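You operate a simulated robot arm through the tools that you are given. There is no shell and no other tool. Be economical: measure what you need, move in short steps, check, and stop when the job is done.

You run a simulated two-armed robot. Do the job below in one go: nothing can be reset, and whatever is moved stays where it is left.

TASK
Top up the cream bucket to its line through the sieve.
Fine: swing the spout back, rinse the sieve and put it back, shut the lid again, and leave no drips. Where these are worked on the way, their far stop is far enough and under half their travel is too little: swing spout.

The check looks at the end state, three seconds after you hand in, the way a careful person would. Anything else that was tipped, shoved, dropped, spilled or broken makes it a failure. Lids that push on must go on centred and level and be pressed home; caps that screw on are set level and turned clockwise until they are tight.

THE ROBOT
Two 7-joint arms with two-finger parallel grippers on one trunk, on a base that drives. Base frame: it is fixed to the floor where the robot stands at the start and does not move with it; the origin is under the middle of the robot, x ahead of it, y to its left, z up. Lengths are in cm, angles in degrees, forces in N, time in s.
The left shoulder is at the start at [6, 14.3, 83.5], the right one opposite. With the tool pointing down near the work surface each hand reaches from about 24 to 68 cm from the robot's upright axis, wherever it stands, measured 20 degrees to its own side. Places, roughly: black tank button [80, -40, 120]; cream bucket [70, -20, 90]; cream lid [60, -20, 100]; cream sieve [100, -125, 75]; rim of the cream bucket [70, -20, 100]; something [80, 0, 80]; swing spout [70, -40, 110]. Payload 1.57 kg a hand.
Tool frame (each hand has its own): the origin (TCP) lies between the finger pads and is the grasp point; the fingertips stand 3 cm ahead of it; z points along the fingers, y is the line along which they close. Largest opening 11 cm; finger width 2.4, thickness 1.2; the body of the gripper, 4.8 by 11.2 cm, starts 7.8 cm behind the TCP.
Orientation is that of the tool frame in the base frame, as a unit quaternion [x, y, z, w]. With the fingers straight down and closing along the base's y, the tool's x points along the base's -x, its y along +y and its z along -z.

THE INTERFACE
- The arms move only by the tool drive_tool. It takes "left_increments", "right_increments" or both (then of equal length, played together; a hand with none holds still); each is a list of rows, each a list of 7 numbers: the turn, a rotation vector about the base's x, y, z in degrees, then the shift along the base's x, y, z in cm, then the finger opening in cm, from 0 to 11. In form: [[ax, ay, az, dx, dy, dz, fingers], ...]. A call has 1 to 20 rows; each row shifts and turns the commanded pose from where the row before left it. A row lasts 0.2 s, in which the tool goes at most 5 cm and 8.6 degrees; a call with a longer step from one row to the next is refused whole, and so is a gripper value outside its range. A pose out of reach is approached as far as the arm can. The call stops where the force on the tool passes 90 N (or 10 N more than at its start, if that is more) or the arm is blocked; 0.2 s more then pass. Each finger travels about 4.5 cm/s and halts on what it meets, pressing with about 22 N; the grip force reading is that of the motor and also rises with nothing between the fingers. The clock runs only during rows and for 0.2 s after the last one: add rows that do not move to give the fingers time. It gives the time, the measured TCP pose, the force on the tool (base axes), the opening and the grip force at its end, in the units of the frame above (readings bear some noise), with the torque about the TCP (base axes, N m) and any sound that the robot's microphone picked up.
- Cameras (640 x 400 px; columns grow to the right, rows downward): "scene" is now at [5.96, -2.66, 147.85]; the picture's right is [-0.29, -0.96, 0.00], its down [-0.44, 0.13, -0.89] and it looks along [0.85, -0.26, -0.46] (base axes); focal length 284 px, centre (320, 200). "left" rides on the left gripper at [7, -1.6, -14.1] in its tool frame; the picture's right is [0.23, 0.97, 0.00], its down [-0.86, 0.20, -0.48] and it looks along [-0.47, 0.11, 0.88] (tool axes); focal length 222 px, centre (320, 200). "right" rides on the right gripper at [7, 1.6, -14.1] in its tool frame; the picture's right is [-0.23, 0.97, 0.00], its down [-0.86, -0.20, -0.48] and it looks along [-0.47, -0.11, 0.88] (tool axes); focal length 222 px, centre (320, 200). There is no depth. A picture from a camera that has moved, and an enlarged one, comes with that camera's place and axes in the base frame and with its lens.
- grab_frame(camera): a new picture of that camera. It takes no simulated time.
- slide_trunk(by): slides the trunk up (or, below 0, down) by that many cm; the arms and the scene camera ride with it, the base frame stays. It gives what a move gives, with no picture.
- roll_base(legs): drives the robot by 1 to 6 legs, each [ahead, left, turn to the left] in cm, cm and degrees, along the robot's own axes; the way and the turn of a leg run together, so that a leg with both is an arc; at most 150 cm and 180 degrees a leg. The arms and the cameras ride along, it lands a little off, and it stops where it bumps. It gives what a move gives.
- head_to(pan, tilt): turns the head with the scene camera to pan (to the left, within 86 degrees either way) and tilt (down, from -29 to 69), counted from straight ahead of the robot. It gives what a move gives.
- close_up(camera, box): a new picture of the part [left, top, right, bottom] of that camera's present view, enlarged. It takes no simulated time.
- finish_job(): hands the job in; it is judged then, once.

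Work in short steps. Places have to be worked out from the pictures, the camera data and where the tool is seen: move nearer, look again, correct. Check each grasp and each placing, and mend what went wrong. You have 120 turns and 108 pictures in all, those below and enlarged ones among them. Open the grippers and draw the arms clear of the work before you hand the job in, unless the task says otherwise; then end with one line.

The tools are called after "Emit:" as name(argument=value, ...) on one line, values as JSON. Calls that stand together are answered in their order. drive_tool: Moves the arms, as the interface text tells. Its arguments: {"type":"object","properties":{"left_increments":{"type":"array"},"right_increments":{"type":"array"}},"required":[]} The other tools are called the same way: slide_trunk (by) slides the trunk up or down; roll_base (legs) drives the base; head_to (pan, tilt) turns the head that bears the scene camera; grab_frame (camera) takes a picture; close_up (camera, box) takes an enlarged picture of a part of a camera's view; finish_job () hands the job in.

At the start:

```text
clock: 0.0
left_ee_pos: [46.04, -2.85, 100.01]
left_tcp_rot: [0.0, 1.0, 0.0, 0.001]
left_wrist_force: [-0.1, -0.5, 0.6]
left_ft_torque: [0.01, 0.01, 0.04]
left_width: 11.02
left_finger_force: 0.0
right_ee_pos: [38.19, -46.04, 99.9]
right_tcp_rot: [0.0, 1.0, 0.0, 0.0]
right_wrist_force: [0.2, 0.1, -0.2]
right_ft_torque: [0.03, 0.03, 0.03]
right_width: 11.01
right_finger_force: 0.1
trunk travel left (down, up): [-43.4, 15.6]
robot x, y, heading: [-0.35, -0.15, -0.0]
head pan, tilt: [-16.8, 27.1]
```

scene: 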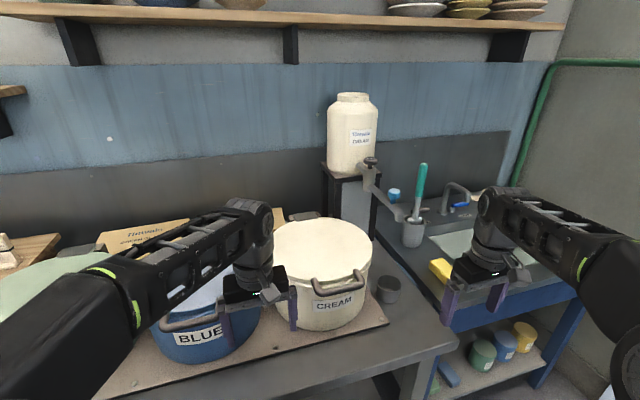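
right: 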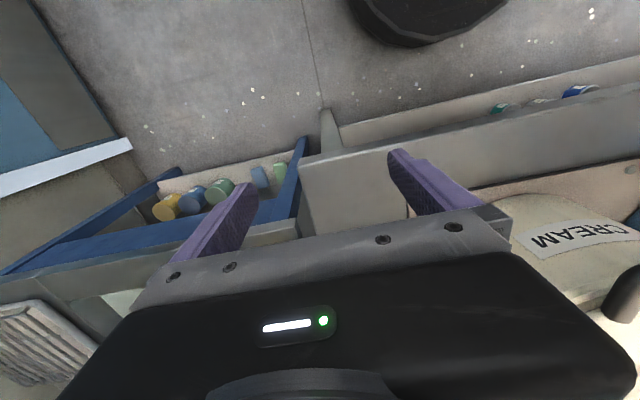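
left: 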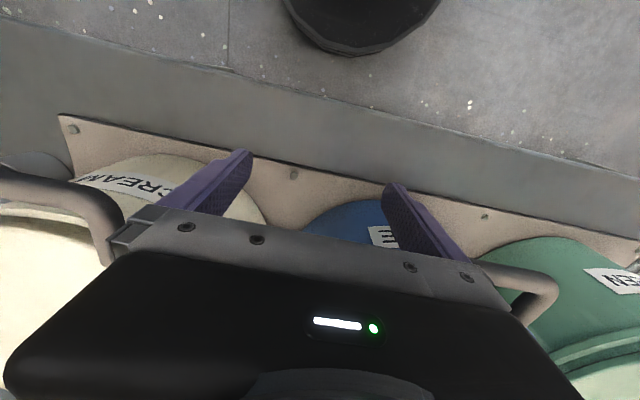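

I start by enlarging the scene around the bucket, tank, spout and sink, to see the parts.

Emit:
close_up(camera="scene", box=[260, 80, 460, 205])

Emit:
close_up(camera="scene", box=[220, 190, 420, 340])

Emit:
close_up(camera="scene", box=[370, 140, 570, 280])

Emit:
head_to(pan=-50, tilt=30)

Emit:
grab_frame(camera="scene")

```text
3.20 times, centred on (360, 142) of scene
camera zoom: at [5.96, -2.66, 147.85], right [-0.29, -0.96, 0.0], down [-0.44, 0.13, -0.89], along [0.85, -0.26, -0.46], focal length 910 px, centre (192, 384)
```

zoom: 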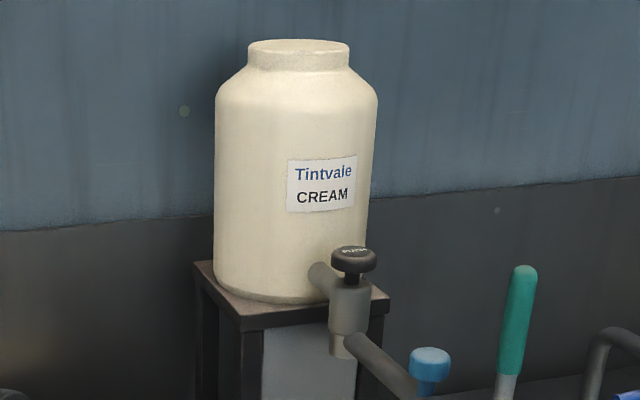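

```text
2.67 times, centred on (320, 265) of scene
camera zoom: at [5.96, -2.66, 147.85], right [-0.29, -0.96, 0.0], down [-0.44, 0.13, -0.89], along [0.85, -0.26, -0.46], focal length 758 px, centre (320, 27)
```

zoom: 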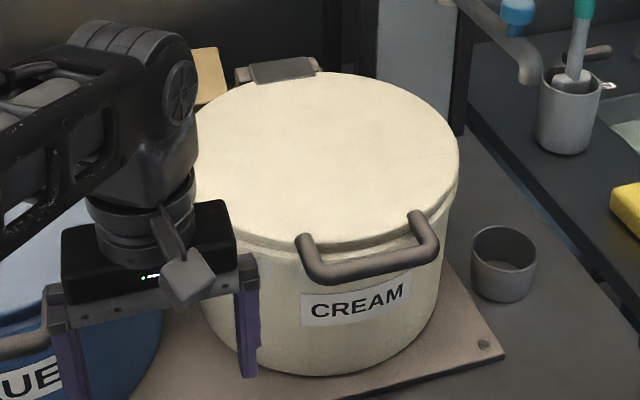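

```text
2.86 times, centred on (470, 210) of scene
camera zoom: at [5.96, -2.66, 147.85], right [-0.29, -0.96, 0.0], down [-0.44, 0.13, -0.89], along [0.85, -0.26, -0.46], focal length 812 px, centre (-109, 171)
```

zoom: 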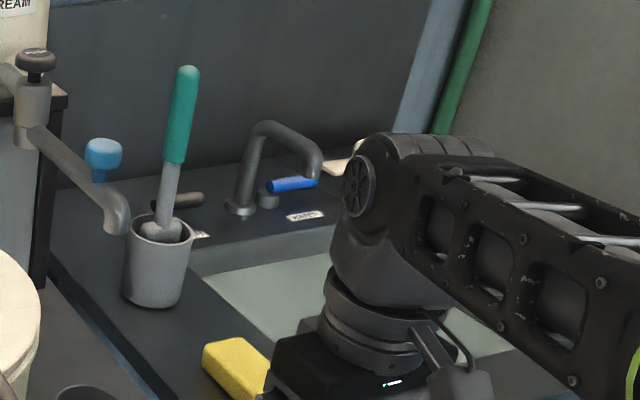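

```text
clock: 1.0
left_ee_pos: [45.98, -2.8, 100.06]
left_tcp_rot: [0.0, 1.0, 0.0, 0.001]
left_wrist_force: [-0.3, -0.1, 1.2]
left_ft_torque: [0.0, 0.0, 0.0]
left_width: 11.02
left_finger_force: 0.1
right_ee_pos: [38.08, -45.97, 99.93]
right_tcp_rot: [-0.001, 1.0, 0.0, 0.0]
right_wrist_force: [0.5, -0.7, 0.0]
right_ft_torque: [0.05, 0.01, -0.01]
right_width: 10.99
right_finger_force: 0.1
trunk travel left (down, up): [-43.4, 15.6]
robot x, y, heading: [-0.09, 0.29, 0.1]
head pan, tilt: [-50.0, 30.0]
```

```text
101 pictures are left
camera scene: at [3.02, -6.94, 147.39], right [-0.77, -0.64, 0.0], down [-0.32, 0.38, -0.87], along [0.56, -0.66, -0.5], focal length 284 px, centre (320, 200)
```

scene: 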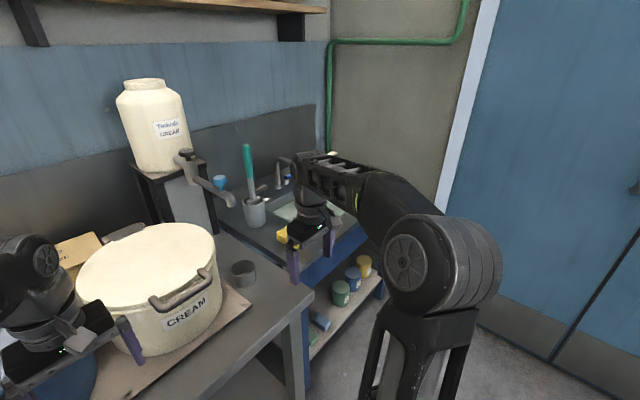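

The spout seems parked over the small cup; the right arm hides the sieve. I look for the sieve beyond the arm and at the board with text behind the bucket.

Emit:
head_to(pan=-5, tilt=35)

Emit:
grab_frame(camera="scene")

Emit:
drive_tool(left_increments=[[0, 0, 0, -4, 3, 4, 11], [0, 0, 0, -4, 3, 4, 11], [0, 0, 0, -3, 3, 4, 11], [0, 0, 0, 0, 3, 4, 11], [0, 0, 0, 0, 3, 4, 11], [0, 0, 0, 0, 3, 4, 11]], right_increments=[[0, 0, 0, -2, 0, -4, 11], [0, 0, 0, -2, 0, -4, 11], [0, 0, 0, -2, 0, -4, 11], [0, 0, 0, -2, 0, -4, 11], [0, 0, 0, 0, 0, -4, 11], [0, 0, 0, 0, 0, -4, 11]])

Emit:
head_to(pan=-45, tilt=30)

Emit:
grab_frame(camera="scene")

```text
clock: 2.1
left_ee_pos: [46.08, -2.74, 100.0]
left_tcp_rot: [0.0, 1.0, 0.0, 0.001]
left_wrist_force: [0.9, 0.1, 0.7]
left_ft_torque: [0.0, 0.01, 0.02]
left_width: 11.02
left_finger_force: 0.1
right_ee_pos: [38.1, -45.99, 99.88]
right_tcp_rot: [0.0, 1.0, 0.0, 0.0]
right_wrist_force: [0.8, 0.1, 0.6]
right_ft_torque: [-0.01, -0.02, 0.0]
right_width: 11.0
right_finger_force: 0.1
trunk travel left (down, up): [-43.4, 15.6]
robot x, y, heading: [-0.13, -0.26, 0.1]
head pan, tilt: [-5.0, 35.0]
```

```text
100 pictures are left
camera scene: at [5.97, -0.8, 146.61], right [-0.09, -1.0, 0.0], down [-0.57, 0.05, -0.82], along [0.82, -0.07, -0.57], focal length 284 px, centre (320, 200)
```

scene: 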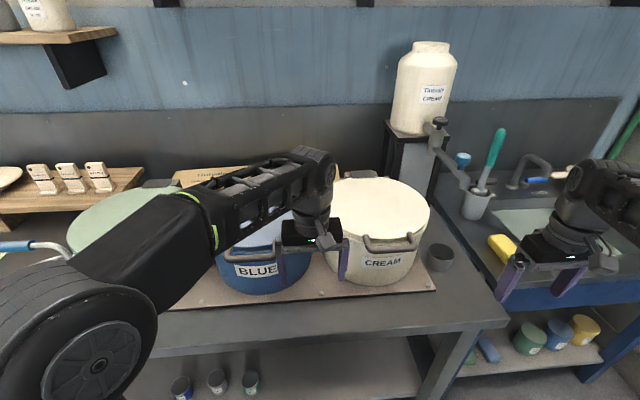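

```text
refused: row 1 steps farther than a row can; nothing moved
```

```text
clock: 3.2
left_ee_pos: [46.1, -2.85, 100.04]
left_tcp_rot: [0.0, 1.0, 0.0, 0.0]
left_wrist_force: [0.2, 1.1, -0.1]
left_ft_torque: [0.0, -0.01, -0.02]
left_width: 11.03
left_finger_force: 0.1
right_ee_pos: [38.15, -46.1, 99.96]
right_tcp_rot: [0.0, 1.0, 0.0, 0.0]
right_wrist_force: [0.7, 1.0, -0.6]
right_ft_torque: [-0.02, 0.0, 0.01]
right_width: 10.99
right_finger_force: 0.0
trunk travel left (down, up): [-43.4, 15.6]
robot x, y, heading: [-0.12, 0.11, 0.3]
head pan, tilt: [-45.0, 30.0]
```

```text
99 pictures are left
camera scene: at [3.6, -6.41, 147.39], right [-0.71, -0.71, 0.0], down [-0.35, 0.35, -0.87], along [0.61, -0.61, -0.5], focal length 284 px, centre (320, 200)
```

scene: 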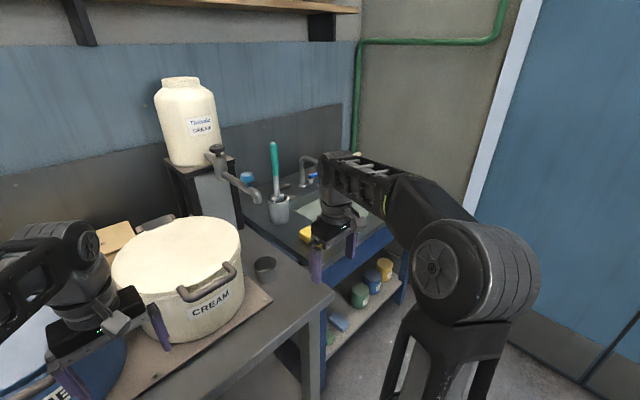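

I move the left arm up out of the view, then drive right to see the sink area and the sieve.

Emit:
drive_tool(left_increments=[[0, 0, 0, -3, 2, 3, 11], [0, 0, 0, -3, 2, 3, 11], [0, 0, 0, -3, 2, 3, 11], [0, 0, 0, -3, 2, 3, 11], [0, 0, 0, 0, 3, 3, 11]], right_increments=[[0, 0, 0, -3, 0, 3, 11], [0, 0, 0, -3, 0, 3, 11], [0, 0, 0, -2, 0, 3, 11], [0, 0, 0, 0, 0, 3, 11], [0, 0, 0, 0, 0, 3, 11]])

Emit:
roll_base(legs=[[-15, 0, 0], [0, -80, 0]])

Emit:
head_to(pan=-10, tilt=32)

Emit:
grab_frame(camera="scene")

```text
clock: 4.4
left_ee_pos: [44.59, -1.78, 101.56]
left_tcp_rot: [-0.001, 1.0, 0.0, 0.001]
left_wrist_force: [0.4, 0.6, -0.9]
left_ft_torque: [-0.03, 0.03, 0.02]
left_width: 11.0
left_finger_force: 0.0
left hand out of reach, approached as far as the arm can: row 1, 2, 3, 4, 5
right_ee_pos: [35.24, -45.96, 102.72]
right_tcp_rot: [0.0, 1.0, 0.0, 0.0]
right_wrist_force: [-0.4, -0.3, -0.3]
right_ft_torque: [0.0, 0.05, 0.01]
right_width: 11.01
right_finger_force: 0.0
right hand out of reach, approached as far as the arm can: row 1, 2, 3, 4, 5
trunk travel left (down, up): [-43.4, 15.6]
robot x, y, heading: [0.18, 0.14, -0.2]
head pan, tilt: [-45.0, 30.0]
```

```text
clock: 9.7
left_ee_pos: [29.41, -83.23, 101.58]
left_tcp_rot: [0.002, 1.0, 0.0, 0.0]
left_wrist_force: [-0.7, -0.6, -0.2]
left_ft_torque: [0.02, -0.01, -0.01]
left_width: 10.96
left_finger_force: 0.1
right_ee_pos: [19.74, -127.37, 102.8]
right_tcp_rot: [0.002, 1.0, 0.0, -0.001]
right_wrist_force: [-0.2, 0.7, -0.8]
right_ft_torque: [0.02, 0.0, -0.01]
right_width: 11.02
right_finger_force: 0.1
trunk travel left (down, up): [-43.4, 15.6]
robot x, y, heading: [-15.41, -81.44, -0.2]
head pan, tilt: [-45.0, 30.0]
```

```text
clock: 10.7
left_ee_pos: [29.32, -83.17, 101.52]
left_tcp_rot: [0.001, 1.0, 0.0, 0.001]
left_wrist_force: [-0.3, -0.5, -0.3]
left_ft_torque: [0.0, -0.01, -0.01]
left_width: 11.01
left_finger_force: 0.1
right_ee_pos: [19.77, -127.32, 102.79]
right_tcp_rot: [0.002, 1.0, 0.0, -0.001]
right_wrist_force: [1.6, 0.7, 0.6]
right_ft_torque: [-0.03, 0.0, 0.03]
right_width: 11.01
right_finger_force: 0.2
trunk travel left (down, up): [-43.4, 15.6]
robot x, y, heading: [-14.9, -81.17, -0.2]
head pan, tilt: [-10.0, 32.0]
```

```text
98 pictures are left
camera scene: at [-9.18, -82.74, 147.07], right [-0.18, -0.98, 0.0], down [-0.52, 0.09, -0.85], along [0.83, -0.15, -0.53], focal length 284 px, centre (320, 200)
```

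scene: 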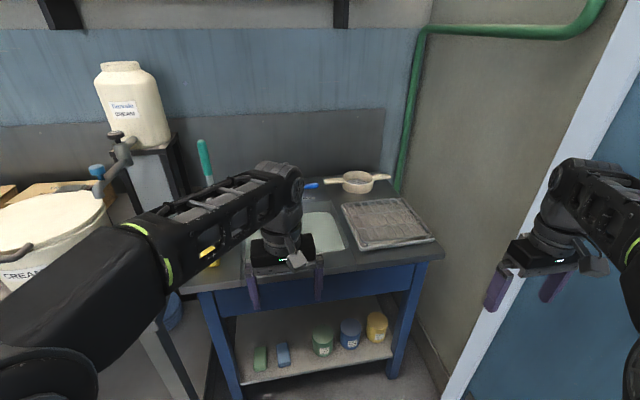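

The sieve lies behind the draining board, beyond the sink. I enlarge that area.

Emit:
close_up(camera="scene", box=[280, 150, 440, 260])

Emit:
close_up(camera="scene", box=[0, 120, 160, 220])

```text
3.64 times, centred on (360, 205) of scene
camera zoom: at [-9.18, -82.74, 147.07], right [-0.18, -0.98, 0.0], down [-0.52, 0.09, -0.85], along [0.83, -0.15, -0.53], focal length 1034 px, centre (174, 182)
```

zoom: 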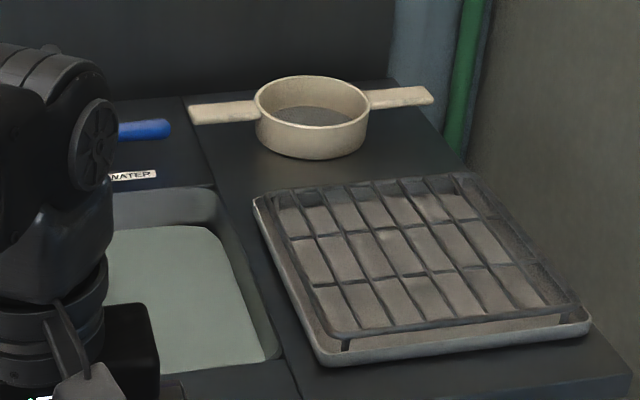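

```text
4.00 times, centred on (80, 170) of scene
camera zoom: at [-9.18, -82.74, 147.07], right [-0.18, -0.98, 0.0], down [-0.52, 0.09, -0.85], along [0.83, -0.15, -0.53], focal length 1137 px, centre (1280, 320)
```

zoom: 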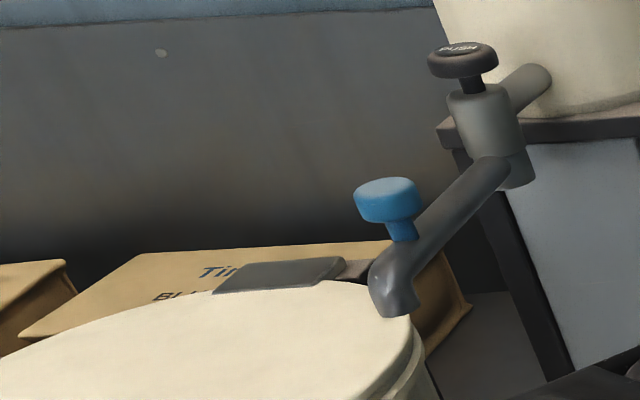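

The triangulation gives spout tip ≈ (59,-40,111), knob top ≈ (63,-40,117), button ≈ (77.6,-40,120.5). Now I go nearer to the sink to locate the sieve well.

Emit:
roll_base(legs=[[25, -14, 0]])

Emit:
head_to(pan=-12, tilt=38)

Emit:
grab_frame(camera="scene")

Emit:
grab_frame(camera="right")

```text
clock: 12.7
left_ee_pos: [54.21, -97.27, 101.55]
left_tcp_rot: [0.003, 1.0, -0.001, 0.001]
left_wrist_force: [0.7, 0.0, -0.4]
left_ft_torque: [0.02, 0.01, 0.03]
left_width: 10.99
left_finger_force: 0.0
right_ee_pos: [44.56, -141.42, 102.65]
right_tcp_rot: [0.002, 1.0, 0.0, 0.0]
right_wrist_force: [0.5, -0.3, 0.3]
right_ft_torque: [-0.01, 0.0, -0.01]
right_width: 11.01
right_finger_force: 0.2
trunk travel left (down, up): [-43.4, 15.6]
robot x, y, heading: [9.71, -95.02, -0.2]
head pan, tilt: [-10.0, 32.0]
```

```text
clock: 13.4
left_ee_pos: [54.14, -97.15, 101.55]
left_tcp_rot: [0.003, 1.0, 0.0, 0.001]
left_wrist_force: [-0.6, 0.5, 1.1]
left_ft_torque: [-0.01, -0.03, 0.0]
left_width: 11.01
left_finger_force: 0.0
right_ee_pos: [44.5, -141.36, 102.69]
right_tcp_rot: [0.003, 1.0, 0.0, 0.0]
right_wrist_force: [0.2, -0.3, 0.4]
right_ft_torque: [0.01, -0.02, 0.0]
right_width: 11.02
right_finger_force: 0.0
trunk travel left (down, up): [-43.4, 15.6]
robot x, y, heading: [9.42, -94.89, -0.3]
head pan, tilt: [-12.0, 38.0]
```

```text
95 pictures are left
camera scene: at [15.21, -96.96, 146.15], right [-0.21, -0.98, 0.0], down [-0.6, 0.13, -0.79], along [0.77, -0.17, -0.62], focal length 284 px, centre (320, 200)
```

scene: 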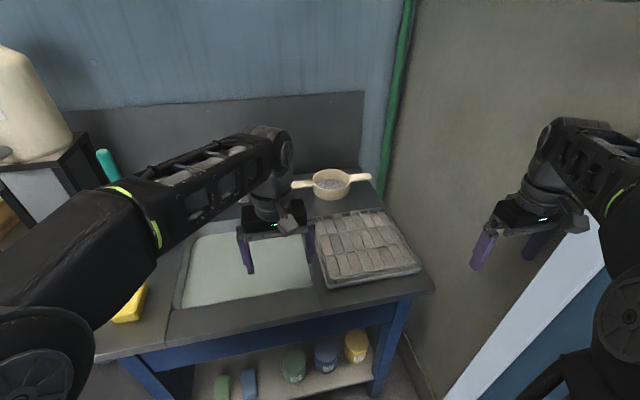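

```text
94 pictures are left
camera right: at [37.49, -139.82, 116.84], right [0.23, 0.97, 0.0], down [0.85, -0.2, 0.48], along [0.47, -0.11, -0.88], focal length 222 px, centre (320, 200)
```

right: 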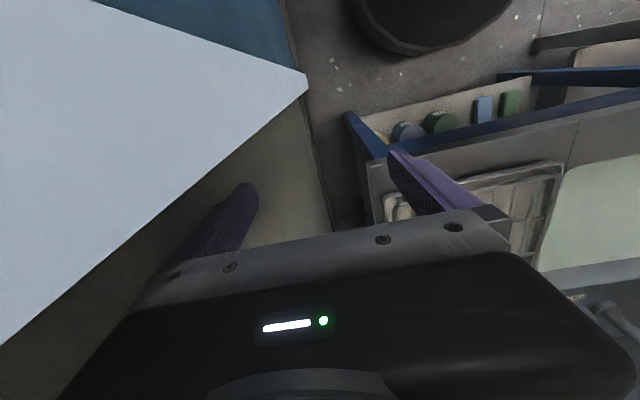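

I enlarge the sieve for a better triangulation.

Emit:
close_up(camera="scene", box=[270, 150, 430, 250])

Emit:
drive_tool(left_increments=[[0, 0, 0, 0, 4, 0, 11], [0, 0, 0, 0, 4, 0, 11], [0, 0, 0, 0, 4, 0, 11], [0, 0, 0, 0, 4, 0, 11], [0, 0, 0, 0, 4, 0, 11], [0, 0, 0, 0, 4, 0, 11]])

Emit:
roll_base(legs=[[12, 0, 0]])

Emit:
head_to(pan=-8, tilt=45)

Emit:
grab_frame(camera="scene")

```text
4.00 times, centred on (350, 200) of scene
camera zoom: at [15.21, -96.96, 146.15], right [-0.21, -0.98, 0.0], down [-0.6, 0.13, -0.79], along [0.77, -0.17, -0.62], focal length 1137 px, centre (200, 200)
```

zoom: 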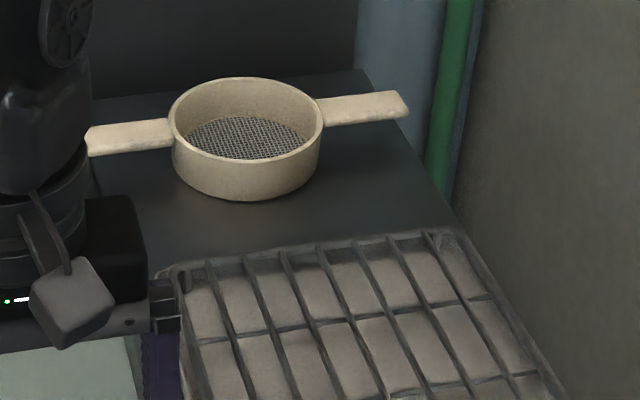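

```text
clock: 14.8
left_ee_pos: [53.99, -73.06, 101.55]
left_tcp_rot: [0.003, 1.0, -0.001, 0.001]
left_wrist_force: [0.3, 0.4, 0.2]
left_ft_torque: [0.0, -0.01, 0.03]
left_width: 11.02
left_finger_force: 0.1
right_ee_pos: [44.46, -141.36, 102.76]
right_tcp_rot: [0.002, 1.0, 0.0, 0.0]
right_wrist_force: [0.7, -0.3, 0.2]
right_ft_torque: [-0.01, -0.06, 0.01]
right_width: 11.01
right_finger_force: 0.1
trunk travel left (down, up): [-43.4, 15.6]
robot x, y, heading: [9.22, -95.46, -0.3]
head pan, tilt: [-12.0, 38.0]
```

```text
clock: 16.0
left_ee_pos: [66.3, -73.29, 101.37]
left_tcp_rot: [0.002, 1.0, 0.0, 0.0]
left_wrist_force: [0.3, 0.0, -0.4]
left_ft_torque: [-0.02, 0.04, 0.07]
left_width: 11.01
left_finger_force: 0.1
right_ee_pos: [56.63, -141.52, 102.72]
right_tcp_rot: [0.002, 1.0, 0.0, 0.0]
right_wrist_force: [0.8, -0.3, -0.5]
right_ft_torque: [0.02, 0.05, 0.01]
right_width: 10.98
right_finger_force: 0.1
trunk travel left (down, up): [-43.4, 15.6]
robot x, y, heading: [21.76, -95.08, -0.2]
head pan, tilt: [-12.0, 38.0]
```

```text
clock: 16.7
left_ee_pos: [66.09, -73.17, 101.51]
left_tcp_rot: [0.003, 1.0, 0.0, 0.001]
left_wrist_force: [0.8, -0.5, 0.0]
left_ft_torque: [0.01, 0.01, 0.01]
left_width: 11.02
left_finger_force: 0.1
right_ee_pos: [56.66, -141.51, 102.63]
right_tcp_rot: [0.003, 1.0, 0.0, 0.0]
right_wrist_force: [0.3, -0.3, 0.9]
right_ft_torque: [-0.03, 0.02, -0.01]
right_width: 11.02
right_finger_force: 0.1
trunk travel left (down, up): [-43.4, 15.6]
robot x, y, heading: [21.78, -95.5, -0.3]
head pan, tilt: [-8.0, 45.0]
```

```text
92 pictures are left
camera scene: at [26.91, -96.35, 145.13], right [-0.14, -0.99, 0.0], down [-0.7, 0.1, -0.71], along [0.7, -0.1, -0.71], focal length 284 px, centre (320, 200)
```

scene: 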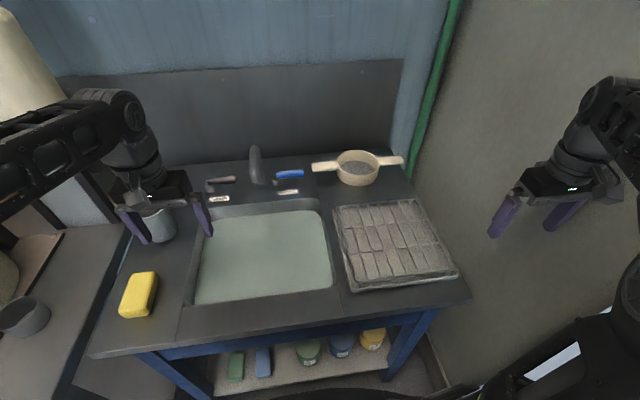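

No bump yet at x≈22. I enlarge sieve and tap from here.

Emit:
close_up(camera="scene", box=[290, 130, 420, 210])

Emit:
close_up(camera="scene", box=[80, 130, 320, 280])

```text
4.92 times, centred on (355, 170) of scene
camera zoom: at [26.91, -96.35, 145.13], right [-0.14, -0.99, 0.0], down [-0.7, 0.1, -0.71], along [0.7, -0.1, -0.71], focal length 1400 px, centre (148, 348)
```

zoom: 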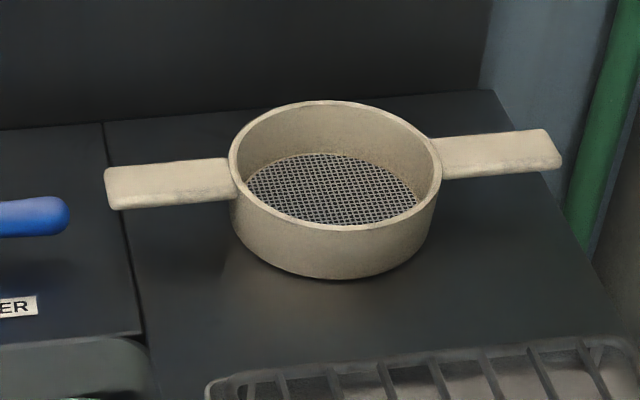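

```text
2.67 times, centred on (200, 205) of scene
camera zoom: at [26.91, -96.35, 145.13], right [-0.14, -0.99, 0.0], down [-0.7, 0.1, -0.71], along [0.7, -0.1, -0.71], focal length 758 px, centre (640, 187)
```

zoom: 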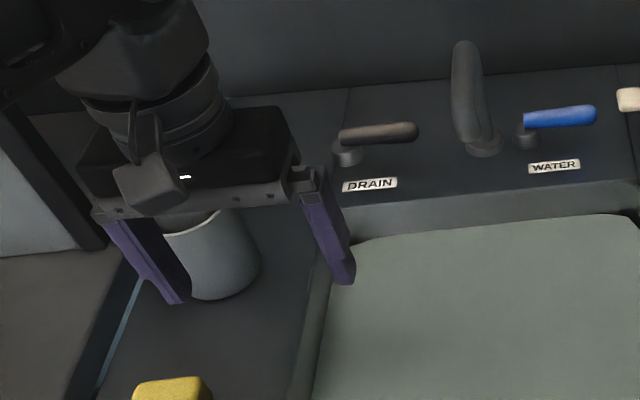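

The sieve rim is near (100,-119.7,86.5) with its left handle near (100.5,-108,86), running along y. I'll take that handle with the left hand closing along x: retract, turn the tool −90° about z, then drive closer.

Emit:
drive_tool(left_increments=[[0, 0, 0, -4, 0, 0, 6], [0, 0, 0, -4, 0, 0, 6], [0, 0, -8.2, 0, -2, 0, 6], [0, 0, -8.2, 0, -2, 0, 6], [0, 0, -8.2, 0, -2, 0, 6], [0, 0, -8.2, 0, -2, 0, 6], [0, 0, -8.2, 0, -2, 0, 6], [0, 0, -8.2, 0, -2, 0, 6], [0, 0, -8.2, 0, -2, 0, 6], [0, 0, -8.2, 0, -2, 0, 6], [0, 0, -8.2, 0, -2, 0, 6], [0, 0, -8.2, 0, -2, 0, 6], [0, 0, -8, 0, -2, 0, 6]])

Emit:
roll_base(legs=[[0, -15, 0], [12, 0, 0]])

Emit:
head_to(pan=5, tilt=50)

Emit:
grab_frame(camera="scene")

```text
clock: 19.5
left_ee_pos: [58.26, -95.23, 101.52]
left_tcp_rot: [0.71, 0.704, -0.001, 0.0]
left_wrist_force: [-0.7, 0.4, -0.7]
left_ft_torque: [0.0, 0.0, -0.01]
left_width: 5.98
left_finger_force: 0.1
right_ee_pos: [56.57, -141.48, 102.76]
right_tcp_rot: [0.003, 1.0, 0.0, 0.0]
right_wrist_force: [0.8, 0.3, 0.1]
right_ft_torque: [-0.01, -0.02, 0.0]
right_width: 10.98
right_finger_force: 0.1
trunk travel left (down, up): [-43.4, 15.6]
robot x, y, heading: [21.64, -95.08, -0.5]
head pan, tilt: [-8.0, 45.0]
```

```text
clock: 20.4
left_ee_pos: [57.91, -99.44, 101.54]
left_tcp_rot: [0.709, 0.706, -0.002, 0.001]
left_wrist_force: [-0.6, 0.0, 0.1]
left_ft_torque: [-0.05, 0.01, 0.0]
left_width: 6.0
left_finger_force: 0.1
right_ee_pos: [56.71, -144.12, 102.9]
right_tcp_rot: [-0.005, 1.0, 0.011, -0.004]
right_wrist_force: [-11.2, 25.0, 6.2]
right_ft_torque: [-2.62, -0.98, -0.95]
right_width: 8.74
right_finger_force: 0.1
trunk travel left (down, up): [-43.4, 15.6]
robot x, y, heading: [21.47, -100.13, -0.2]
head pan, tilt: [-8.0, 45.0]
stopped in leg 1: the force on the tool passed its limit at 121 N (the readings are from after the stop); the commanded pose is now the measured one
```

```text
clock: 21.2
left_ee_pos: [58.04, -99.56, 101.5]
left_tcp_rot: [0.71, 0.704, -0.002, 0.002]
left_wrist_force: [0.0, 0.0, 0.5]
left_ft_torque: [-0.02, -0.02, 0.0]
left_width: 5.97
left_finger_force: 0.1
right_ee_pos: [56.65, -144.29, 102.95]
right_tcp_rot: [-0.003, 1.0, 0.01, -0.003]
right_wrist_force: [-10.1, 29.7, 4.6]
right_ft_torque: [-2.89, -0.9, -0.75]
right_width: 8.39
right_finger_force: 0.0
trunk travel left (down, up): [-43.4, 15.6]
robot x, y, heading: [21.44, -99.94, -0.1]
head pan, tilt: [5.0, 50.0]
```

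```text
89 pictures are left
camera scene: at [26.32, -98.68, 144.44], right [0.08, -1.0, 0.0], down [-0.76, -0.07, -0.64], along [0.64, 0.05, -0.77], focal length 284 px, centre (320, 200)
```

scene: 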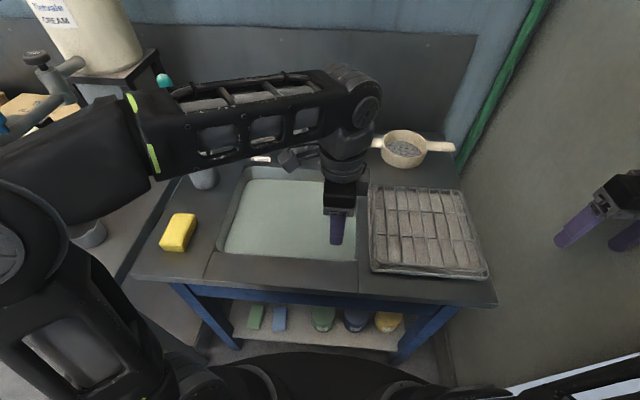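

The right hand touched the wall; I draw it inward to the left, clear, then approach the counter further.

Emit:
drive_tool(right_increments=[[0, 0, 0, -1, 4, 0, 11], [0, 0, 0, -1, 4, 0, 11], [0, 0, 0, -1, 4, 0, 11], [0, 0, 0, -1, 4, 0, 11], [0, 0, 0, -1, 4, 0, 11]])

Emit:
roll_base(legs=[[10, -9, 0]])

Emit:
drive_tool(left_increments=[[0, 0, 0, 5, 0, 0, 7], [0, 0, 0, 5, 0, 0, 7], [0, 0, 0, 5, 0, 0, 7], [0, 0, 0, 5, 0, 0, 7], [0, 0, 0, 5, 0, 0, 7]])

Emit:
grab_frame(camera="scene")

Emit:
grab_frame(camera="left")

```text
clock: 22.4
left_ee_pos: [58.08, -99.87, 101.43]
left_tcp_rot: [0.71, 0.704, 0.0, 0.0]
left_wrist_force: [0.3, -0.4, 0.9]
left_ft_torque: [0.01, 0.03, -0.02]
left_width: 6.0
left_finger_force: 0.0
right_ee_pos: [52.27, -124.65, 102.08]
right_tcp_rot: [-0.003, 1.0, 0.011, -0.004]
right_wrist_force: [0.1, -0.2, 1.1]
right_ft_torque: [-0.02, 0.0, 0.02]
right_width: 11.0
right_finger_force: 0.1
right hand out of reach, approached as far as the arm can: row 4
trunk travel left (down, up): [-43.4, 15.6]
robot x, y, heading: [21.3, -99.86, -0.2]
head pan, tilt: [5.0, 50.0]
```

```text
clock: 23.5
left_ee_pos: [61.83, -103.22, 101.43]
left_tcp_rot: [0.702, 0.712, -0.001, 0.0]
left_wrist_force: [-1.1, 0.4, 0.3]
left_ft_torque: [-0.02, -0.02, 0.03]
left_width: 5.98
left_finger_force: 0.0
right_ee_pos: [56.45, -128.28, 102.07]
right_tcp_rot: [-0.013, 1.0, 0.011, -0.004]
right_wrist_force: [-0.1, 1.3, -0.5]
right_ft_torque: [-0.02, -0.07, 0.03]
right_width: 10.98
right_finger_force: 0.0
trunk travel left (down, up): [-43.4, 15.6]
robot x, y, heading: [25.51, -103.59, 0.8]
head pan, tilt: [5.0, 50.0]
stopped in leg 1: the robot was blocked; the commanded pose is now the measured one
```

```text
clock: 24.7
left_ee_pos: [72.09, -103.24, 101.46]
left_tcp_rot: [0.701, 0.713, 0.0, 0.002]
left_wrist_force: [-0.3, -0.3, 0.0]
left_ft_torque: [0.0, -0.01, -0.03]
left_width: 7.01
left_finger_force: 0.0
left hand out of reach, approached as far as the arm can: row 3, 4, 5
right_ee_pos: [56.5, -128.33, 101.99]
right_tcp_rot: [-0.012, 1.0, 0.013, -0.004]
right_wrist_force: [0.1, 0.6, -0.5]
right_ft_torque: [-0.02, -0.01, 0.03]
right_width: 11.01
right_finger_force: 0.1
trunk travel left (down, up): [-43.4, 15.6]
robot x, y, heading: [25.46, -104.19, 1.0]
head pan, tilt: [5.0, 50.0]
```

```text
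88 pictures are left
camera scene: at [30.31, -103.24, 144.44], right [0.1, -0.99, 0.0], down [-0.76, -0.08, -0.64], along [0.64, 0.07, -0.77], focal length 284 px, centre (320, 200)
```

scene: 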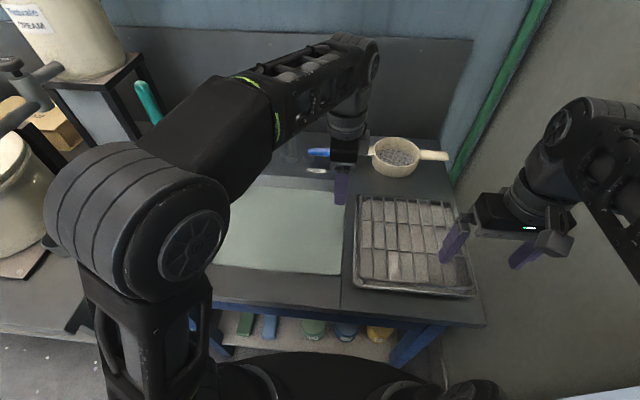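

```text
87 pictures are left
camera left: at [70.14, -96.34, 115.54], right [0.97, 0.24, 0.0], down [0.21, -0.85, 0.48], along [0.12, -0.47, -0.88], focal length 222 px, centre (320, 200)
```

left: 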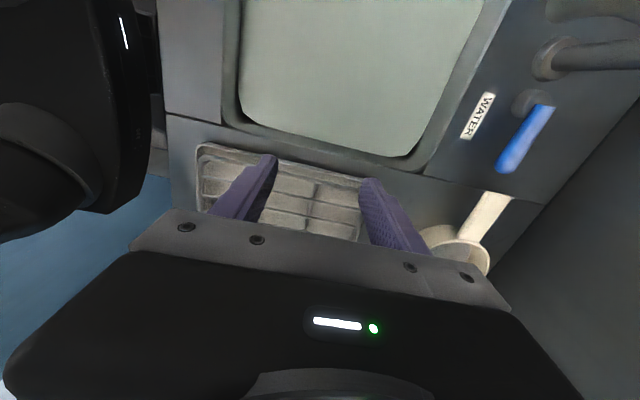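

The counter stops the base at x≈25.5, too far for a straight-down grasp at x≈100. I'll raise the trunk and turn the base right so the left shoulder gets nearer; first swing the left hand out to the left.

Emit:
slide_trunk(by=15.5)

Emit:
drive_tool(left_increments=[[0, 0, 0, -4, 3, 0, 7], [0, 0, 0, -4, 3, 0, 7], [0, 0, 0, -4, 3, 0, 7], [0, 0, 0, -3, 4, 0, 7], [0, 0, 0, -2, 4, 0, 7], [0, 0, 0, -2, 4, 0, 7], [0, 0, 0, 0, 4, 0, 7], [0, 0, 0, 0, 4, 0, 7]])

Emit:
roll_base(legs=[[-8, 12, 0], [0, 0, -65]])

Emit:
head_to(pan=60, tilt=45)

Emit:
grab_frame(camera="scene")

```text
clock: 26.4
left_ee_pos: [72.13, -103.36, 117.01]
left_tcp_rot: [0.702, 0.712, -0.001, 0.002]
left_wrist_force: [0.3, 0.4, -0.3]
left_ft_torque: [0.02, 0.02, 0.01]
left_width: 6.98
left_finger_force: 0.1
right_ee_pos: [56.6, -128.14, 117.46]
right_tcp_rot: [-0.013, 1.0, 0.013, -0.004]
right_wrist_force: [0.0, 0.5, 0.4]
right_ft_torque: [-0.01, -0.01, 0.01]
right_width: 10.99
right_finger_force: 0.0
trunk travel left (down, up): [-58.9, 0.1]
robot x, y, heading: [25.67, -103.94, 1.1]
head pan, tilt: [5.0, 50.0]
```

```text
clock: 28.2
left_ee_pos: [52.84, -74.34, 116.96]
left_tcp_rot: [0.702, 0.712, 0.0, 0.002]
left_wrist_force: [-0.3, -0.2, 0.2]
left_ft_torque: [-0.01, -0.04, -0.01]
left_width: 7.0
left_finger_force: 0.0
right_ee_pos: [56.5, -128.19, 117.41]
right_tcp_rot: [-0.012, 1.0, 0.011, -0.003]
right_wrist_force: [0.3, 0.6, 0.5]
right_ft_torque: [0.0, 0.02, 0.0]
right_width: 10.99
right_finger_force: 0.1
trunk travel left (down, up): [-58.9, 0.1]
robot x, y, heading: [25.24, -104.19, 0.9]
head pan, tilt: [5.0, 50.0]
```

```text
clock: 32.5
left_ee_pos: [55.79, -104.54, 116.92]
left_tcp_rot: [0.975, 0.223, -0.002, 0.001]
left_wrist_force: [0.1, -0.1, 0.8]
left_ft_torque: [-0.03, -0.02, -0.02]
left_width: 7.02
left_finger_force: 0.0
right_ee_pos: [8.24, -130.57, 117.51]
right_tcp_rot: [0.527, 0.85, 0.013, 0.003]
right_wrist_force: [0.7, 0.7, 0.1]
right_ft_torque: [-0.01, -0.02, -0.05]
right_width: 10.98
right_finger_force: 0.1
trunk travel left (down, up): [-58.9, 0.1]
robot x, y, heading: [17.35, -92.2, -64.0]
head pan, tilt: [5.0, 50.0]
```

```text
clock: 33.7
left_ee_pos: [55.56, -104.49, 116.94]
left_tcp_rot: [0.975, 0.223, -0.001, 0.0]
left_wrist_force: [0.8, -0.4, -1.3]
left_ft_torque: [0.01, 0.0, 0.03]
left_width: 7.0
left_finger_force: 0.0
right_ee_pos: [8.27, -130.5, 117.44]
right_tcp_rot: [0.527, 0.85, 0.013, 0.002]
right_wrist_force: [-0.1, 0.4, 0.6]
right_ft_torque: [0.06, -0.01, 0.01]
right_width: 10.98
right_finger_force: 0.0
trunk travel left (down, up): [-58.9, 0.1]
robot x, y, heading: [16.9, -91.97, -64.3]
head pan, tilt: [60.0, 45.0]
```

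```text
86 pictures are left
camera scene: at [24.18, -89.95, 160.63], right [-0.07, -1.0, 0.0], down [-0.71, 0.05, -0.71], along [0.71, -0.05, -0.71], focal length 284 px, centre (320, 200)
```

scene: 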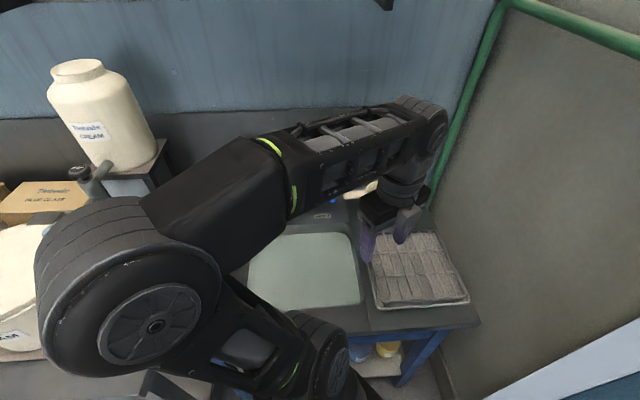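

Now drive the base toward the counter in this heading, and turn the left tool +64° so it again closes along x.

Emit:
roll_base(legs=[[8.9, 6.8, 0]])

Emit:
drive_tool(left_increments=[[0, 0, 8, 3, 0, 0, 7], [0, 0, 8, 3, 0, 0, 7], [0, 0, 8, 3, 0, 0, 7], [0, 0, 8, 3, 0, 0, 7], [0, 0, 8, 2, 0, 0, 7], [0, 0, 8, 2, 0, 0, 7], [0, 0, 8, 2, 0, 0, 7], [0, 0, 8, 2, 0, 0, 7]])

Emit:
grab_frame(camera="left")

```text
clock: 35.0
left_ee_pos: [63.89, -108.64, 116.92]
left_tcp_rot: [0.974, 0.228, 0.0, 0.002]
left_wrist_force: [-1.2, 0.0, 0.2]
left_ft_torque: [-0.04, -0.04, 0.03]
left_width: 7.01
left_finger_force: 0.1
right_ee_pos: [16.8, -135.05, 117.43]
right_tcp_rot: [0.524, 0.852, 0.012, 0.004]
right_wrist_force: [-0.9, -0.1, -0.1]
right_ft_torque: [-0.02, -0.05, -0.02]
right_width: 10.99
right_finger_force: 0.0
trunk travel left (down, up): [-58.9, 0.1]
robot x, y, heading: [25.26, -96.42, -63.7]
head pan, tilt: [60.0, 45.0]
stopped in leg 1: the robot was blocked; the commanded pose is now the measured one
```

```text
clock: 36.8
left_ee_pos: [84.12, -108.62, 116.85]
left_tcp_rot: [0.704, 0.71, 0.0, 0.001]
left_wrist_force: [0.3, 0.4, -0.1]
left_ft_torque: [0.0, 0.01, -0.03]
left_width: 6.99
left_finger_force: 0.1
right_ee_pos: [16.95, -135.16, 117.54]
right_tcp_rot: [0.522, 0.853, 0.011, 0.003]
right_wrist_force: [0.2, -0.9, 0.3]
right_ft_torque: [0.01, 0.01, -0.01]
right_width: 11.01
right_finger_force: 0.1
trunk travel left (down, up): [-58.9, 0.1]
robot x, y, heading: [25.23, -96.31, -63.6]
head pan, tilt: [60.0, 45.0]
```

```text
85 pictures are left
camera left: at [82.4, -101.59, 130.94], right [0.97, 0.24, 0.0], down [0.21, -0.85, 0.48], along [0.11, -0.47, -0.88], focal length 222 px, centre (320, 200)
```

left: 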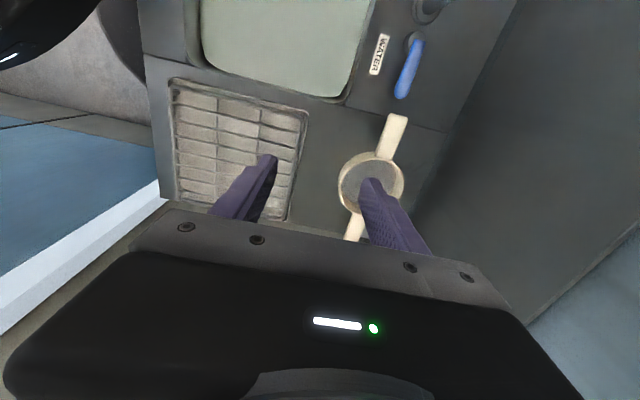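

The wrist view puts the left handle at x≈98.2, y −104.5…−112. I move above it in steps and look.

Emit:
drive_tool(left_increments=[[0, 0, 0, 3, 0.2, -3, 7], [0, 0, 0, 3, 0.2, -3, 7], [0, 0, 0, 3, 0.2, -3, 7], [0, 0, 0, 3, 0.2, -3, 7], [0, 0, 0, 2, 0.2, -4, 7]])

Emit:
grab_frame(camera="left")

Emit:
grab_frame(camera="scene")

```text
clock: 38.0
left_ee_pos: [98.42, -107.68, 100.62]
left_tcp_rot: [0.705, 0.709, -0.002, 0.002]
left_wrist_force: [-0.1, -0.2, -0.9]
left_ft_torque: [0.01, 0.03, -0.01]
left_width: 6.96
left_finger_force: 0.2
right_ee_pos: [17.15, -135.13, 117.46]
right_tcp_rot: [0.523, 0.852, 0.012, 0.002]
right_wrist_force: [0.2, 0.1, -0.5]
right_ft_torque: [-0.02, 0.01, -0.03]
right_width: 11.01
right_finger_force: 0.1
trunk travel left (down, up): [-58.9, 0.1]
robot x, y, heading: [25.65, -96.45, -63.3]
head pan, tilt: [60.0, 45.0]
```

```text
84 pictures are left
camera left: at [96.57, -100.61, 114.79], right [0.97, 0.23, 0.0], down [0.2, -0.85, 0.48], along [0.11, -0.47, -0.88], focal length 222 px, centre (320, 200)
```

left: 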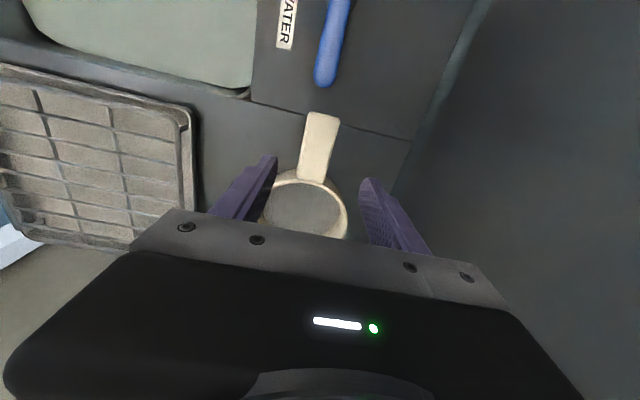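

```text
83 pictures are left
camera scene: at [32.59, -94.4, 160.62], right [-0.06, -1.0, 0.0], down [-0.71, 0.04, -0.71], along [0.7, -0.04, -0.71], focal length 284 px, centre (320, 200)
```

scene: 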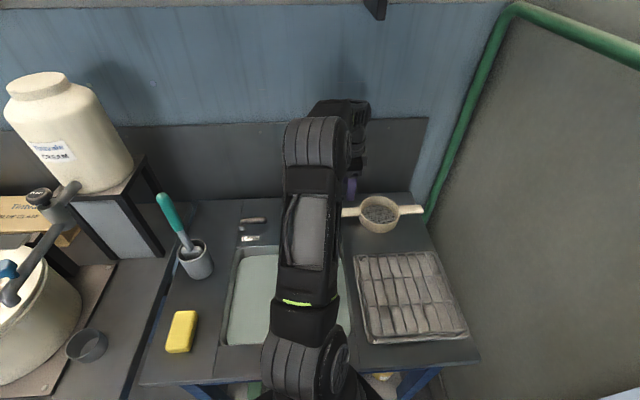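

The handle is at z≈86, x≈98.1, inner end at the ring (y −112.8). I'll grip near the ring, at y≈−109.3, so the fingers fit inside the bucket rim later; descend with TCP to z≈86.8 and close.

Emit:
drive_tool(left_increments=[[0, 0, 0, -0.2, -0.6, -4, 7], [0, 0, 0, 0, -0.6, -4, 7], [0, 0, 0, 0, -0.4, -3, 7], [0, 0, 0, 0, 0, -2.8, 7], [0, 0, 0, 0, 0, 0, 7]])

Emit:
grab_frame(camera="left")

Emit:
drive_tool(left_increments=[[0, 0, 0, 0, 0, 0, 2], [0, 0, 0, 0, 0, 0, 2], [0, 0, 0, 0, 0, 0, 2], [0, 0, 0, 0, 0, 0, 2]])

Emit:
grab_frame(camera="left")

```text
clock: 39.1
left_ee_pos: [97.81, -109.27, 87.04]
left_tcp_rot: [0.705, 0.71, -0.001, 0.002]
left_wrist_force: [0.1, -0.8, 0.7]
left_ft_torque: [0.02, 0.0, 0.03]
left_width: 6.99
left_finger_force: 0.0
right_ee_pos: [16.98, -135.0, 117.53]
right_tcp_rot: [0.522, 0.853, 0.012, 0.003]
right_wrist_force: [-0.5, -0.5, -0.8]
right_ft_torque: [-0.02, 0.04, 0.0]
right_width: 10.99
right_finger_force: 0.1
trunk travel left (down, up): [-58.9, 0.1]
robot x, y, heading: [25.34, -96.73, -63.8]
head pan, tilt: [60.0, 45.0]
```

```text
82 pictures are left
camera left: at [96.12, -102.19, 101.16], right [0.97, 0.23, 0.0], down [0.2, -0.85, 0.48], along [0.11, -0.47, -0.88], focal length 222 px, centre (320, 200)
```

left: 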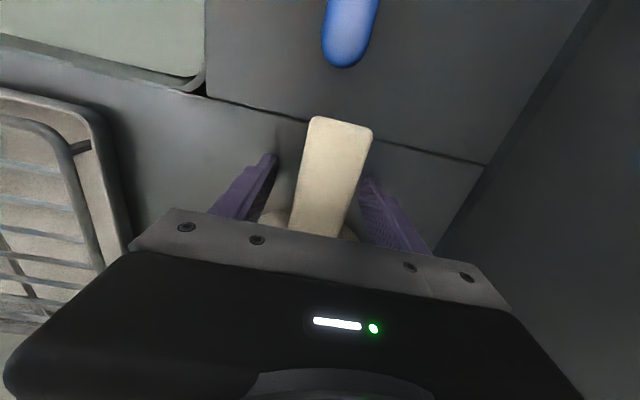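

```text
clock: 40.1
left_ee_pos: [97.96, -109.19, 87.17]
left_tcp_rot: [0.706, 0.709, -0.001, 0.002]
left_wrist_force: [-0.6, 0.1, 0.2]
left_ft_torque: [0.01, 0.0, 0.04]
left_width: 3.76
left_finger_force: 21.7
right_ee_pos: [16.95, -135.11, 117.4]
right_tcp_rot: [0.522, 0.853, 0.012, 0.003]
right_wrist_force: [-0.2, 0.1, 0.2]
right_ft_torque: [0.0, 0.02, 0.03]
right_width: 11.03
right_finger_force: 0.1
trunk travel left (down, up): [-58.9, 0.1]
robot x, y, heading: [25.43, -96.68, -63.6]
head pan, tilt: [60.0, 45.0]
```

```text
81 pictures are left
camera left: at [96.13, -102.18, 101.19], right [0.97, 0.23, 0.0], down [0.2, -0.85, 0.48], along [0.11, -0.47, -0.88], focal length 222 px, centre (320, 200)
```

left: 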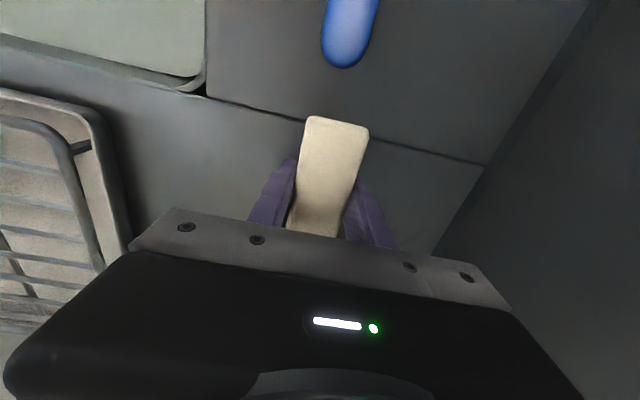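

Grip holds (3.76 cm, 21.7 N). I lift the sieve, noting its home grasp pose (97.96, −109.2, 87.15), and draw it back.

Emit:
drive_tool(left_increments=[[0, 0, 0, 0, 0, 2, 2], [0, 0, 0, 0, 0, 4, 2], [0, 0, 0, 0, 0, 4, 2], [0, 0, 0, 0, 0, 4, 2], [0, 0, 0, -2, 0, 4, 2], [0, 0, 0, -3, 0, 4, 2], [0, 0, 0, -3, 0, 4, 2], [0, 0, 0, -4, 0, 2, 2], [0, 0, 0, -4, 0, 1, 2], [0, 0, 0, -4, 0, 0, 2], [0, 0, 0, -4, 0, 0, 2], [0, 0, 0, -4, 0, 0, 2]])

Emit:
grab_frame(camera="scene")

Emit:
grab_frame(camera="left")

```text
clock: 42.8
left_ee_pos: [69.84, -109.19, 115.99]
left_tcp_rot: [0.705, 0.709, 0.0, 0.002]
left_wrist_force: [-0.4, 0.1, -2.2]
left_ft_torque: [0.13, -0.02, -0.02]
left_width: 3.76
left_finger_force: 21.9
right_ee_pos: [16.89, -135.07, 117.59]
right_tcp_rot: [0.524, 0.852, 0.012, 0.003]
right_wrist_force: [-1.1, 0.4, 0.2]
right_ft_torque: [0.02, 0.01, 0.0]
right_width: 10.99
right_finger_force: 0.0
trunk travel left (down, up): [-58.9, 0.1]
robot x, y, heading: [25.35, -96.56, -63.5]
head pan, tilt: [60.0, 45.0]
```

```text
80 pictures are left
camera scene: at [32.35, -94.35, 160.63], right [-0.06, -1.0, 0.0], down [-0.71, 0.04, -0.71], along [0.71, -0.04, -0.71], focal length 284 px, centre (320, 200)
```

scene: 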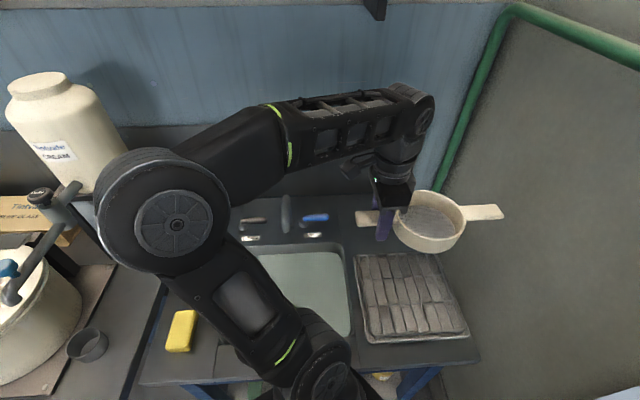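

```text
79 pictures are left
camera left: at [68.06, -102.12, 130.14], right [0.97, 0.23, 0.0], down [0.2, -0.85, 0.48], along [0.11, -0.47, -0.88], focal length 222 px, centre (320, 200)
```

left: 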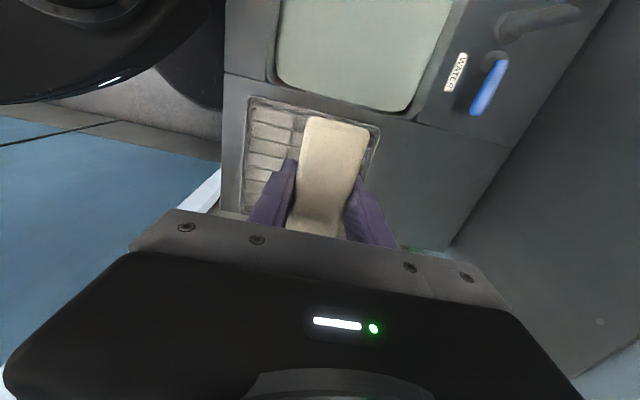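

The sieve hangs level. I back off, turn to face forward again, re-turn the left tool so the sieve points right, then drive to the bucket.

Emit:
roll_base(legs=[[-11, -22.4, 0], [0, 0, 63.5]])

Emit:
drive_tool(left_increments=[[0, 0, -8, 0, 0, 0, 2], [0, 0, -8, 0, 0, 0, 2], [0, 0, -8, 0, 0, 0, 2], [0, 0, -8, 0, 0, 0, 2], [0, 0, -8, 0, 0, 0, 2], [0, 0, -8, 0, 0, 0, 2], [0, 0, -8, 0, 0, 0, 2], [0, 0, -8, 0, 0, 0, 2]])

Emit:
roll_base(legs=[[0, 70, 0]])

Emit:
head_to(pan=0, tilt=42)

Emit:
grab_frame(camera="scene")

```text
clock: 47.4
left_ee_pos: [31.3, -62.38, 115.83]
left_tcp_rot: [0.223, 0.975, 0.0, 0.003]
left_wrist_force: [-0.2, -0.4, -1.4]
left_ft_torque: [0.08, 0.15, 0.07]
left_width: 3.75
left_finger_force: 22.0
right_ee_pos: [31.12, -121.21, 117.49]
right_tcp_rot: [-0.006, 1.0, 0.011, -0.003]
right_wrist_force: [0.3, 0.6, 0.5]
right_ft_torque: [0.01, 0.03, 0.01]
right_width: 11.01
right_finger_force: 0.0
trunk travel left (down, up): [-58.9, 0.1]
robot x, y, heading: [0.44, -96.68, 0.3]
head pan, tilt: [60.0, 45.0]
```

```text
clock: 49.2
left_ee_pos: [31.27, -62.31, 116.05]
left_tcp_rot: [0.707, 0.707, -0.001, 0.001]
left_wrist_force: [-0.4, -0.6, -0.4]
left_ft_torque: [0.15, 0.0, -0.01]
left_width: 3.77
left_finger_force: 21.9
right_ee_pos: [31.04, -121.23, 117.37]
right_tcp_rot: [-0.006, 1.0, 0.012, -0.003]
right_wrist_force: [0.0, -0.8, 1.1]
right_ft_torque: [-0.03, -0.04, 0.01]
right_width: 10.99
right_finger_force: 0.0
trunk travel left (down, up): [-58.9, 0.1]
robot x, y, heading: [0.34, -96.74, 0.0]
head pan, tilt: [60.0, 45.0]
```

```text
clock: 53.0
left_ee_pos: [31.52, 8.05, 115.96]
left_tcp_rot: [0.709, 0.706, -0.001, 0.002]
left_wrist_force: [0.1, -0.1, -1.0]
left_ft_torque: [0.15, -0.04, 0.01]
left_width: 3.76
left_finger_force: 22.3
right_ee_pos: [30.94, -50.95, 117.49]
right_tcp_rot: [-0.002, 1.0, 0.011, -0.004]
right_wrist_force: [-0.8, -0.2, 0.7]
right_ft_torque: [-0.04, 0.03, -0.02]
right_width: 11.01
right_finger_force: 0.0
trunk travel left (down, up): [-58.9, 0.1]
robot x, y, heading: [0.61, -26.37, -0.2]
head pan, tilt: [60.0, 45.0]
```

```text
clock: 54.3
left_ee_pos: [31.55, 7.93, 116.13]
left_tcp_rot: [0.709, 0.705, -0.001, 0.002]
left_wrist_force: [0.8, -0.3, -0.9]
left_ft_torque: [0.14, -0.01, -0.04]
left_width: 3.75
left_finger_force: 22.5
right_ee_pos: [31.0, -50.91, 117.53]
right_tcp_rot: [-0.003, 1.0, 0.011, -0.004]
right_wrist_force: [-0.2, 0.2, 0.5]
right_ft_torque: [0.0, 0.02, 0.01]
right_width: 11.01
right_finger_force: 0.1
trunk travel left (down, up): [-58.9, 0.1]
robot x, y, heading: [0.33, -26.08, -0.1]
head pan, tilt: [0.0, 42.0]
```

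```text
78 pictures are left
camera scene: at [5.88, -26.09, 161.06], right [0.0, -1.0, 0.0], down [-0.67, 0.0, -0.74], along [0.74, 0.0, -0.67], focal length 284 px, centre (320, 200)
```

scene: 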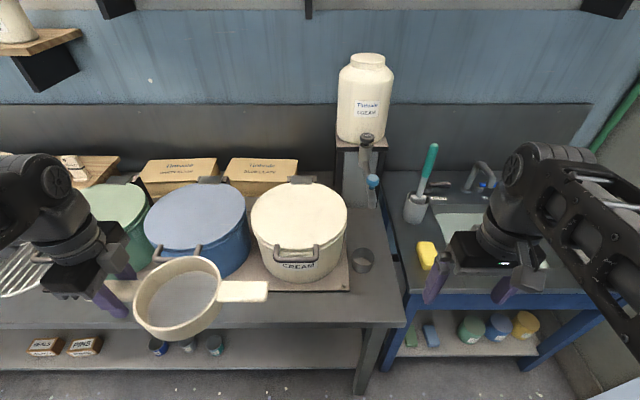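

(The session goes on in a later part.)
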